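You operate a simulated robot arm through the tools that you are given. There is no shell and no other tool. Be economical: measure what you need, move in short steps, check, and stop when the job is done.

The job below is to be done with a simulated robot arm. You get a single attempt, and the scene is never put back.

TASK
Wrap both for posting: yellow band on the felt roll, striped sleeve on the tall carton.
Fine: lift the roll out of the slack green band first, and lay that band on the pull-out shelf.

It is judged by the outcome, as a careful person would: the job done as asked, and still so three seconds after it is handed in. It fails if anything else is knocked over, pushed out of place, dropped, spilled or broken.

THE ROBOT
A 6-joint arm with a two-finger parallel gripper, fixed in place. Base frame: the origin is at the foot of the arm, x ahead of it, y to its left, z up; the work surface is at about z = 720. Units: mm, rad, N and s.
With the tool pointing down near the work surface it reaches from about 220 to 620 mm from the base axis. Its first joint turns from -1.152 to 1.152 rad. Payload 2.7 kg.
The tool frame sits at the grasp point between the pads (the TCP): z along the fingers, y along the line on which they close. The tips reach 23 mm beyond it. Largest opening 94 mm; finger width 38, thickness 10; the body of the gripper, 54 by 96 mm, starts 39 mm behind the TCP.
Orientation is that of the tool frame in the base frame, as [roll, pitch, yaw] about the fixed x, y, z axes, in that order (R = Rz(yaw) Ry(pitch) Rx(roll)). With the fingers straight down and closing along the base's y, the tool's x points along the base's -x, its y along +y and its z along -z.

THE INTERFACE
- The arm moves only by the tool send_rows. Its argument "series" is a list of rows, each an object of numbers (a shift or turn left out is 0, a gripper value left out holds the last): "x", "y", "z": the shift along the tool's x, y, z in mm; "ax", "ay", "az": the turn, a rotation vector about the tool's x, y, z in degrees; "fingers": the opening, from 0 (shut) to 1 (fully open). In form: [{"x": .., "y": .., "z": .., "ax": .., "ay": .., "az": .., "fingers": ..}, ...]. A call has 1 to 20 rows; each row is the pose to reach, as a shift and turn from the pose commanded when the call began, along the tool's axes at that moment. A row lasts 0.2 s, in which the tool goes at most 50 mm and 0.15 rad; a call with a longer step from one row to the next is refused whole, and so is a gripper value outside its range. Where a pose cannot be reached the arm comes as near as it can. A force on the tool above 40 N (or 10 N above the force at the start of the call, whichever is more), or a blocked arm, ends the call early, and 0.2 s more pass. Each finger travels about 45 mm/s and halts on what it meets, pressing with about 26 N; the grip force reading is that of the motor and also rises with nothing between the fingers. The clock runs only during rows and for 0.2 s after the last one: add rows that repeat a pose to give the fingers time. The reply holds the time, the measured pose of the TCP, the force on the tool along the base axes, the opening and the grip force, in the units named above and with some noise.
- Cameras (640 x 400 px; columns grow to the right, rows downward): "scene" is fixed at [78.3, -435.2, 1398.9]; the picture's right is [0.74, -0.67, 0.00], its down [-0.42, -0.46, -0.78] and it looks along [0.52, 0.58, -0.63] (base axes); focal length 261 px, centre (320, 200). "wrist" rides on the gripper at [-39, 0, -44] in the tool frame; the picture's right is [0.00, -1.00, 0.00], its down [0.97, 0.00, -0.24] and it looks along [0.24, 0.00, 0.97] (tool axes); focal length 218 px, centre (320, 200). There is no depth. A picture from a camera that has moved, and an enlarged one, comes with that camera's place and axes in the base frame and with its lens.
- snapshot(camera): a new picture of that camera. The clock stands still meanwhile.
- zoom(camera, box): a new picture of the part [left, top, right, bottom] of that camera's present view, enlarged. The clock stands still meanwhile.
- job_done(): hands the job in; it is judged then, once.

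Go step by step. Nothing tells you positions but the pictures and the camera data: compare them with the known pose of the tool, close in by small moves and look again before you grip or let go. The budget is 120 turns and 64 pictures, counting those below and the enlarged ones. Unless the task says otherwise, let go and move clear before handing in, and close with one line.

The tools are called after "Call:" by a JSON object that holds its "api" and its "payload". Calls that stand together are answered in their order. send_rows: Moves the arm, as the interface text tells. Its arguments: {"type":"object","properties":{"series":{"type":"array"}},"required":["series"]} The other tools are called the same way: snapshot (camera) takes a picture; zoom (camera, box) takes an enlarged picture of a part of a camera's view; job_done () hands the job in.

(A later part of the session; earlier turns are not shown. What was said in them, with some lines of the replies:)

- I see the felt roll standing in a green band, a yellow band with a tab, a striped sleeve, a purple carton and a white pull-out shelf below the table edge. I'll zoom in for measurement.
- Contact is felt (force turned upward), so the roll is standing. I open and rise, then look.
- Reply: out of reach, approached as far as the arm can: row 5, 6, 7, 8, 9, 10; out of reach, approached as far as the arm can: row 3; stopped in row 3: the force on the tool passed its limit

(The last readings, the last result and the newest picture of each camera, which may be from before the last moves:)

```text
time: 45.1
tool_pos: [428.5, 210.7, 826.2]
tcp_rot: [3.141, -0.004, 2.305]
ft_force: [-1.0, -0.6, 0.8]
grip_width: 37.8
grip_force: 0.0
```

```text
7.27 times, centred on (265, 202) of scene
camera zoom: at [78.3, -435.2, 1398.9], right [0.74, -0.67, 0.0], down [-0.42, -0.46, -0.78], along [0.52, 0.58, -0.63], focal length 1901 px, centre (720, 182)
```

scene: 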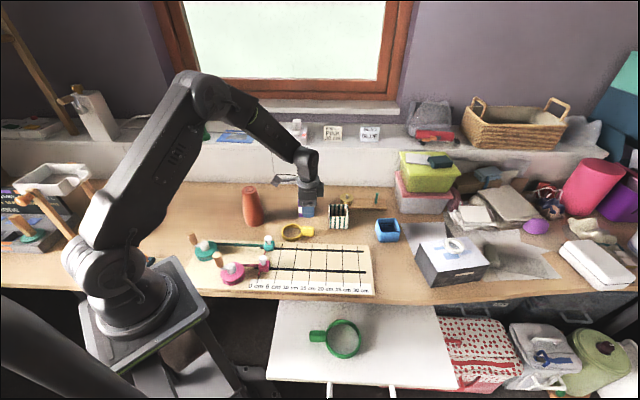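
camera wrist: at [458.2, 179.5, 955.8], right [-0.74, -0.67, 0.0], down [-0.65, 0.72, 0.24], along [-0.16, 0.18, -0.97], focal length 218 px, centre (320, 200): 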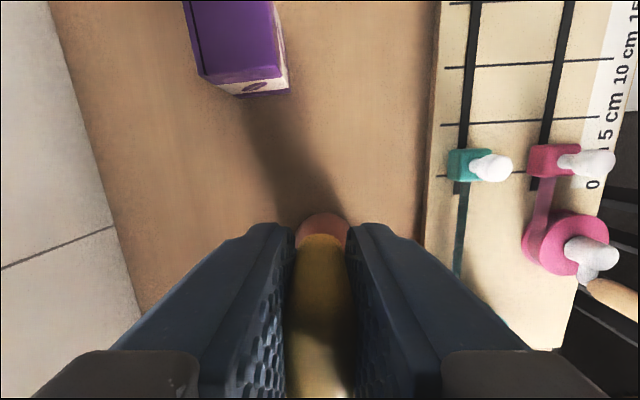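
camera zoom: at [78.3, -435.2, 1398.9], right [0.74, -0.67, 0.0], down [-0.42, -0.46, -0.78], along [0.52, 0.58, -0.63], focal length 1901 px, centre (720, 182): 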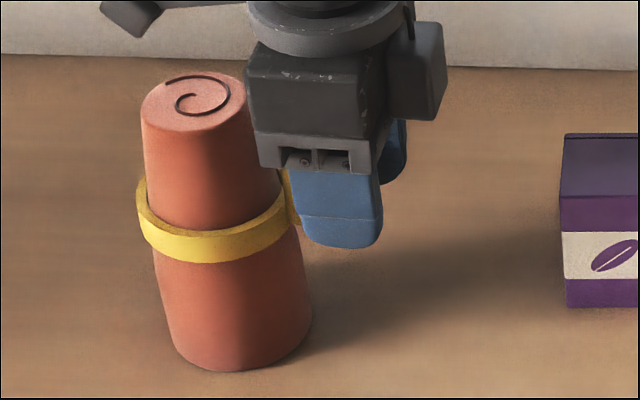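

Call:
{"api": "send_rows", "payload": {"series": [{"x": -15}, {"x": -35}, {"x": -55}, {"x": -60, "z": -40}, {"x": -60, "z": -85}, {"x": -60, "z": -130}, {"x": -60, "z": -150, "fingers": 1.0}, {"x": -60, "z": -150}, {"x": -60, "z": -150}]}}

Call:
{"api": "zoom", "payload": {"camera": "scene", "box": [225, 175, 305, 230]}}

Call:
{"api": "snapshot", "payload": {"camera": "wrist"}}

```text
time: 47.1
tool_pos: [468.4, 166.5, 973.8]
tcp_rot: [-3.141, -0.004, 2.306]
ft_force: [-0.4, 0.0, 0.1]
grip_width: 94.0
grip_force: 0.0
```

```text
7.27 times, centred on (265, 202) of scene
camera zoom: at [78.3, -435.2, 1398.9], right [0.74, -0.67, 0.0], down [-0.42, -0.46, -0.78], along [0.52, 0.58, -0.63], focal length 1901 px, centre (720, 182)
```

zoom: 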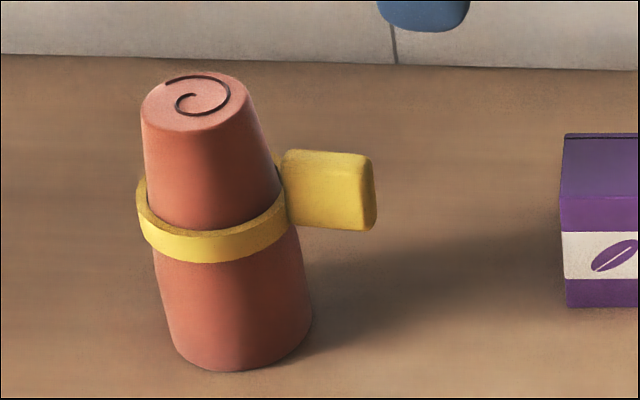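

```text
17 pictures are left
camera wrist: at [495.1, 137.9, 1016.8], right [-0.74, -0.67, 0.0], down [-0.65, 0.72, 0.24], along [-0.16, 0.18, -0.97], focal length 218 px, centre (320, 200)
```

wrist: 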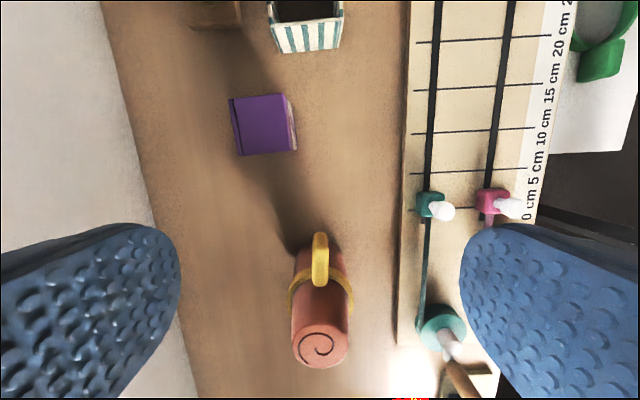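

Call:
{"api": "send_rows", "payload": {"series": [{"x": -40, "y": 3, "az": -5.7}, {"x": -80, "y": 7, "az": -5.7}, {"x": -120, "y": 10, "z": 10, "az": -5.7}, {"x": -155, "y": 14, "z": 40, "az": -5.7}, {"x": -179, "y": 15.6, "z": 75, "az": -5.7}, {"x": -179, "y": 15.6, "z": 100, "az": -5.7}, {"x": -179, "y": 15.6, "z": 100, "az": -5.7}]}}

Call:
{"api": "snapshot", "payload": {"camera": "wrist"}}

```text
time: 48.7
tool_pos: [601.2, 44.5, 874.5]
tcp_rot: [-3.142, -0.003, 2.406]
ft_force: [-0.7, 0.7, 1.2]
grip_width: 94.0
grip_force: 0.0
```

```text
16 pictures are left
camera wrist: at [630.0, 18.3, 916.8], right [-0.67, -0.74, 0.0], down [-0.72, 0.65, 0.24], along [-0.18, 0.16, -0.97], focal length 218 px, centre (320, 200)
```

wrist: 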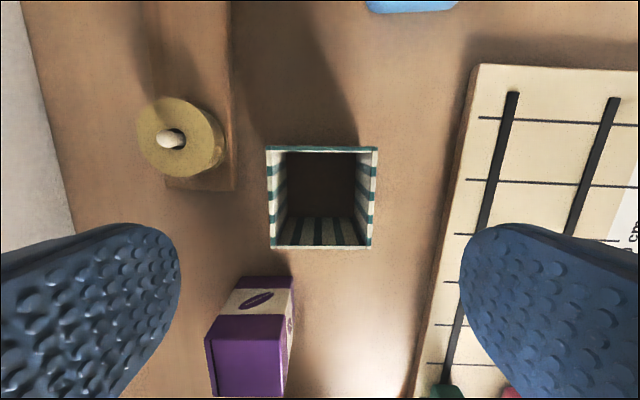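

Call:
{"api": "send_rows", "payload": {"series": [{"x": -5, "y": -1.5, "z": 30}, {"x": -5, "y": -1.5, "z": 60}, {"x": -5, "y": -1.5, "z": 80}, {"x": -5, "y": -1.5, "z": 95}, {"x": -5, "y": -1.5, "z": 103}, {"x": -5, "y": -1.5, "z": 103}]}}

Call:
{"api": "snapshot", "payload": {"camera": "wrist"}}

```text
time: 50.1
tool_pos: [602.7, 39.8, 771.7]
tcp_rot: [-3.141, -0.003, 2.404]
ft_force: [-0.2, 0.2, -0.3]
grip_width: 94.0
grip_force: 0.1
```

```text
15 pictures are left
camera wrist: at [631.8, 14.3, 813.8], right [-0.67, -0.74, 0.0], down [-0.72, 0.65, 0.24], along [-0.18, 0.16, -0.97], focal length 218 px, centre (320, 200)
```

wrist: 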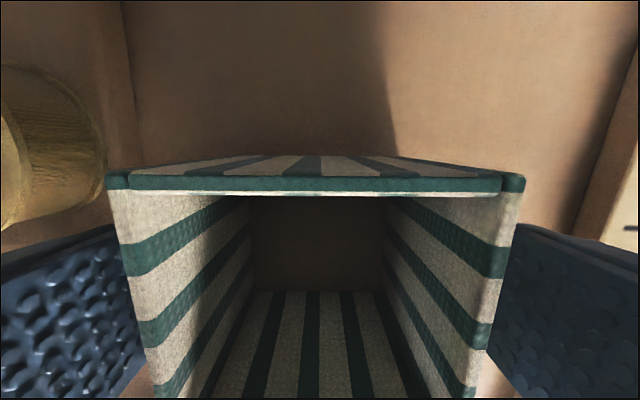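

Call:
{"api": "send_rows", "payload": {"series": [{"fingers": 0.85}, {"fingers": 0.75}, {"fingers": 0.65}, {"fingers": 0.6}, {"fingers": 0.6}, {"fingers": 0.6}]}}

```text
time: 51.5
tool_pos: [603.0, 40.7, 770.1]
tcp_rot: [-3.141, -0.004, 2.404]
ft_force: [-0.3, 0.6, -0.4]
grip_width: 69.0
grip_force: 26.3
```

Call:
{"api": "send_rows", "payload": {"series": [{"z": -10}, {"z": -40}, {"z": -80}, {"z": -110}, {"z": -110}, {"z": -110, "x": 35, "y": 15}, {"z": -110, "x": 70, "y": 31}, {"z": -110, "x": 100, "y": 44}, {"z": -110, "x": 120, "y": 53}, {"z": -110, "x": 120, "y": 53}, {"z": -110, "x": 120, "y": 53}]}}

Call:
{"api": "zoom", "payload": {"camera": "scene", "box": [260, 145, 360, 225]}}

Call:
{"api": "snapshot", "payload": {"camera": "wrist"}}

```text
time: 53.9
tool_pos: [548.6, 159.7, 883.2]
tcp_rot: [-3.141, -0.004, 2.405]
ft_force: [0.0, -0.2, 0.4]
grip_width: 69.0
grip_force: 26.2
```

```text
5.00 times, centred on (310, 185) of scene
camera zoom: at [78.3, -435.2, 1398.9], right [0.74, -0.67, 0.0], down [-0.42, -0.46, -0.78], along [0.52, 0.58, -0.63], focal length 1307 px, centre (370, 275)
```

zoom: 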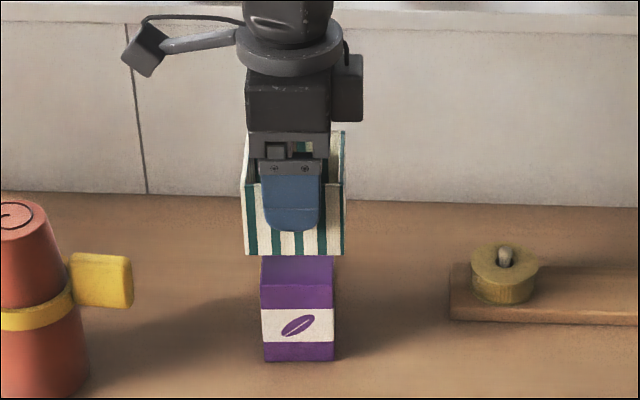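

```text
13 pictures are left
camera wrist: at [578.3, 133.6, 925.9], right [-0.67, -0.74, 0.0], down [-0.72, 0.65, 0.24], along [-0.18, 0.16, -0.97], focal length 218 px, centre (320, 200)
```

wrist: 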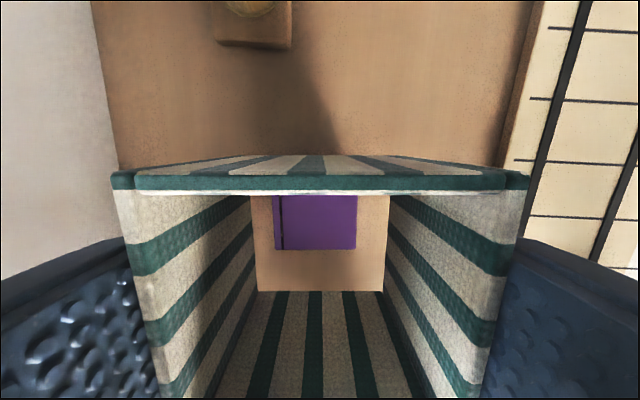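

Call:
{"api": "send_rows", "payload": {"series": [{"y": 4.3}, {"y": 4.3, "z": 15}, {"y": 4.3, "z": 30}, {"y": 4.3, "z": 30}, {"y": 4.3, "z": 30}]}}

Call:
{"api": "snapshot", "payload": {"camera": "wrist"}}

```text
time: 55.1
tool_pos: [551.0, 163.3, 851.9]
tcp_rot: [-3.141, -0.004, 2.405]
ft_force: [0.6, -0.6, -0.5]
grip_width: 69.0
grip_force: 25.6
```

```text
12 pictures are left
camera wrist: at [580.6, 136.8, 894.7], right [-0.67, -0.74, 0.0], down [-0.72, 0.65, 0.24], along [-0.18, 0.16, -0.97], focal length 218 px, centre (320, 200)
```

wrist: 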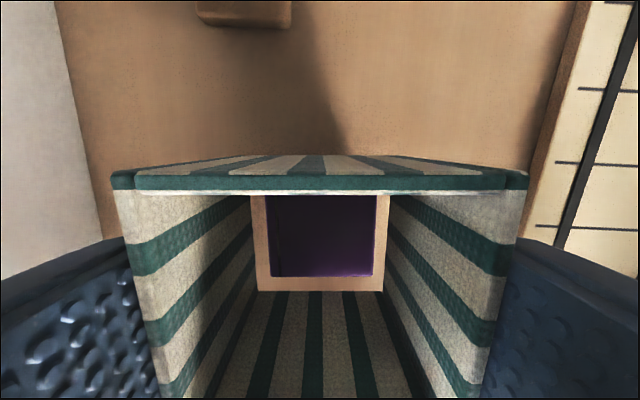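

Call:
{"api": "send_rows", "payload": {"series": [{"y": -0.5, "z": 4}, {"y": -0.5, "z": 8}, {"y": -0.5, "z": 12}, {"y": -0.5, "z": 16}, {"y": -0.5, "z": 16}]}}

Call:
{"api": "snapshot", "payload": {"camera": "wrist"}}

```text
time: 56.3
tool_pos: [551.8, 162.2, 835.9]
tcp_rot: [-3.141, -0.004, 2.405]
ft_force: [-0.4, -0.2, -0.1]
grip_width: 69.1
grip_force: 26.1
```

```text
11 pictures are left
camera wrist: at [581.6, 136.4, 878.1], right [-0.67, -0.74, 0.0], down [-0.72, 0.65, 0.24], along [-0.18, 0.16, -0.97], focal length 218 px, centre (320, 200)
```

wrist: 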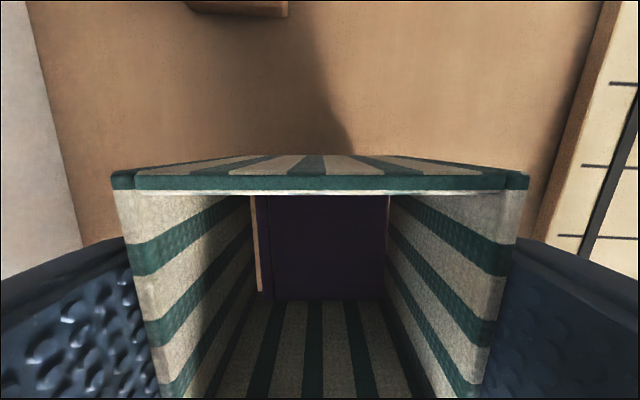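

Call:
{"api": "send_rows", "payload": {"series": [{"y": -1}, {"y": -1, "z": 6}, {"y": -1, "z": 12}, {"y": -1, "z": 18}, {"y": -1, "z": 18}]}}

Call:
{"api": "snapshot", "payload": {"camera": "wrist"}}

```text
time: 57.5
tool_pos: [551.3, 161.9, 817.4]
tcp_rot: [-3.14, -0.001, 2.405]
ft_force: [-0.6, 0.2, -0.1]
grip_width: 68.9
grip_force: 25.7
```

```text
10 pictures are left
camera wrist: at [579.9, 136.3, 860.4], right [-0.67, -0.74, 0.0], down [-0.72, 0.65, 0.24], along [-0.18, 0.16, -0.97], focal length 218 px, centre (320, 200)
```

wrist: 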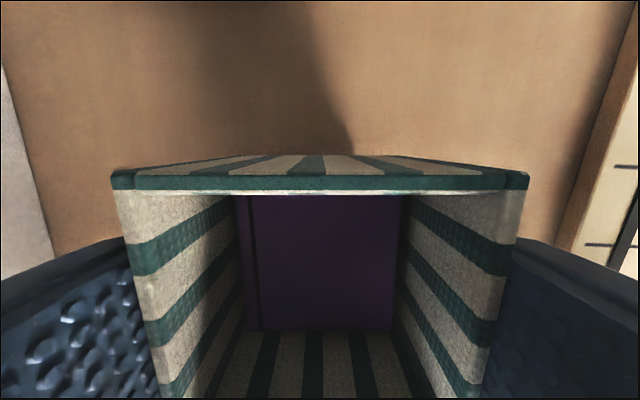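

Sleeve is sliding over the carton with no contact force. I keep lowering to near the table.

Call:
{"api": "send_rows", "payload": {"series": [{"z": 8}, {"z": 16}, {"z": 24}, {"z": 32}, {"z": 38}, {"z": 42}, {"z": 42}]}}

Call:
{"api": "zoom", "payload": {"camera": "scene", "box": [260, 160, 360, 230]}}

```text
time: 59.1
tool_pos: [550.4, 161.6, 773.9]
tcp_rot: [3.141, -0.004, 2.406]
ft_force: [-0.1, 0.0, -0.2]
grip_width: 68.9
grip_force: 25.9
```

```text
5.71 times, centred on (310, 195) of scene
camera zoom: at [78.3, -435.2, 1398.9], right [0.74, -0.67, 0.0], down [-0.42, -0.46, -0.78], along [0.52, 0.58, -0.63], focal length 1494 px, centre (377, 229)
```

zoom: 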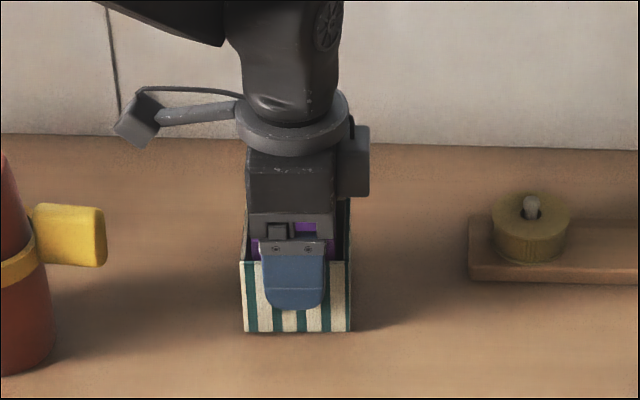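

Call:
{"api": "send_rows", "payload": {"series": [{"z": 1.5}, {"z": 3}, {"z": 3}]}}

```text
time: 59.9
tool_pos: [551.3, 161.2, 772.8]
tcp_rot: [3.141, -0.002, 2.406]
ft_force: [0.1, -0.7, 0.0]
grip_width: 68.9
grip_force: 26.3
```

Call:
{"api": "send_rows", "payload": {"series": [{"z": 1}, {"z": 2}, {"z": 2}]}}

```text
time: 60.7
tool_pos: [551.4, 162.3, 771.4]
tcp_rot: [3.142, -0.003, 2.405]
ft_force: [0.5, 0.1, -0.1]
grip_width: 69.1
grip_force: 26.0
```

Call:
{"api": "send_rows", "payload": {"series": [{"z": 1}, {"z": 2}, {"z": 2}]}}

```text
time: 61.5
tool_pos: [551.6, 161.6, 770.2]
tcp_rot: [3.138, -0.002, 2.405]
ft_force: [-3.5, 0.1, 16.5]
grip_width: 69.2
grip_force: 25.6
```

Table contact is felt. I open and lift straight up, then check.

Call:
{"api": "send_rows", "payload": {"series": [{"z": -0.8}, {"z": -0.8, "fingers": 0.85}, {"z": -0.8, "fingers": 1.0}, {"z": -0.8}, {"z": -0.8}, {"z": -20}, {"z": -50}, {"z": -90}, {"z": -130}, {"z": -150}, {"z": -150}]}}

Call:
{"api": "snapshot", "payload": {"camera": "wrist"}}

Call:
{"api": "snapshot", "payload": {"camera": "scene"}}

Call:
{"api": "zoom", "payload": {"camera": "scene", "box": [230, 170, 360, 250]}}

```text
time: 63.9
tool_pos: [552.4, 161.3, 919.9]
tcp_rot: [-3.14, -0.003, 2.405]
ft_force: [0.8, 0.1, 0.8]
grip_width: 93.9
grip_force: 0.1
```

```text
8 pictures are left
camera wrist: at [581.4, 135.5, 961.8], right [-0.67, -0.74, 0.0], down [-0.72, 0.65, 0.24], along [-0.18, 0.16, -0.97], focal length 218 px, centre (320, 200)
```

wrist: 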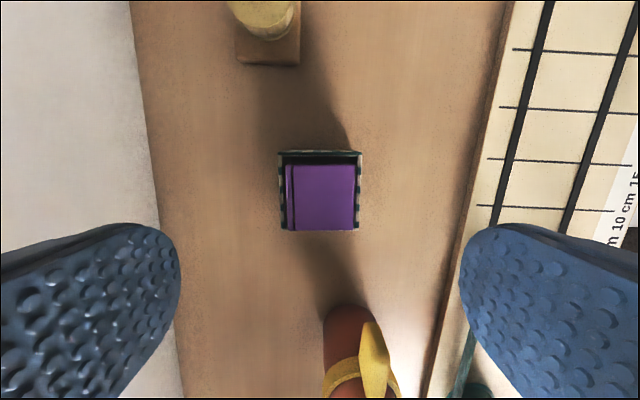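

```text
7 pictures are left
```

scene: 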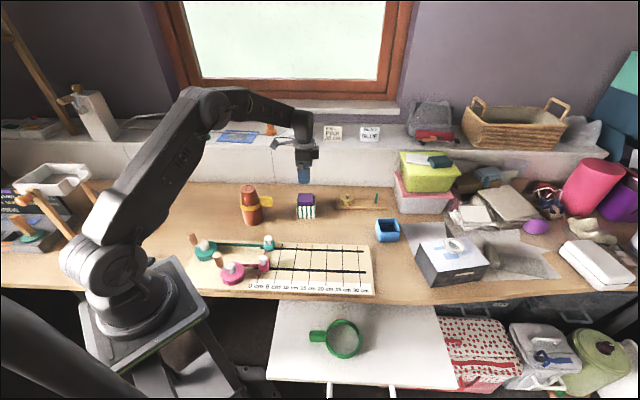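

```text
4.92 times, centred on (295, 210) of scene
camera zoom: at [78.3, -435.2, 1398.9], right [0.74, -0.67, 0.0], down [-0.42, -0.46, -0.78], along [0.52, 0.58, -0.63], focal length 1287 px, centre (443, 151)
```

zoom: 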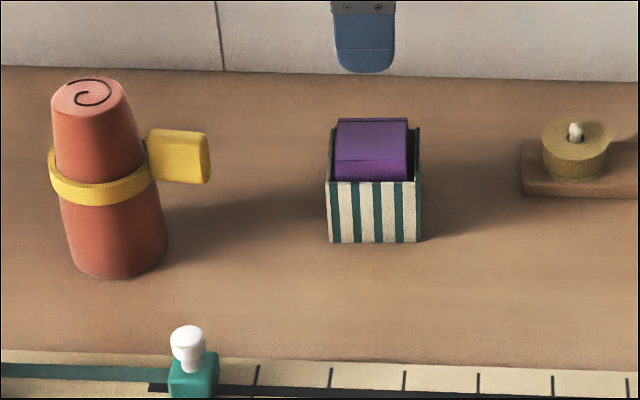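

The sleeve is fully down around the carton, the yellow band sits snug on the upright roll, the green band lies on the shelf and nothing else has moved. The gripper is clear, so I am handing in.

Call:
{"api": "job_done", "payload": {}}

```text
The job is handed in.
```

The job is handed in: the yellow band is on the felt roll, the striped sleeve is on the tall carton, and the green band lies on the pull-out shelf.
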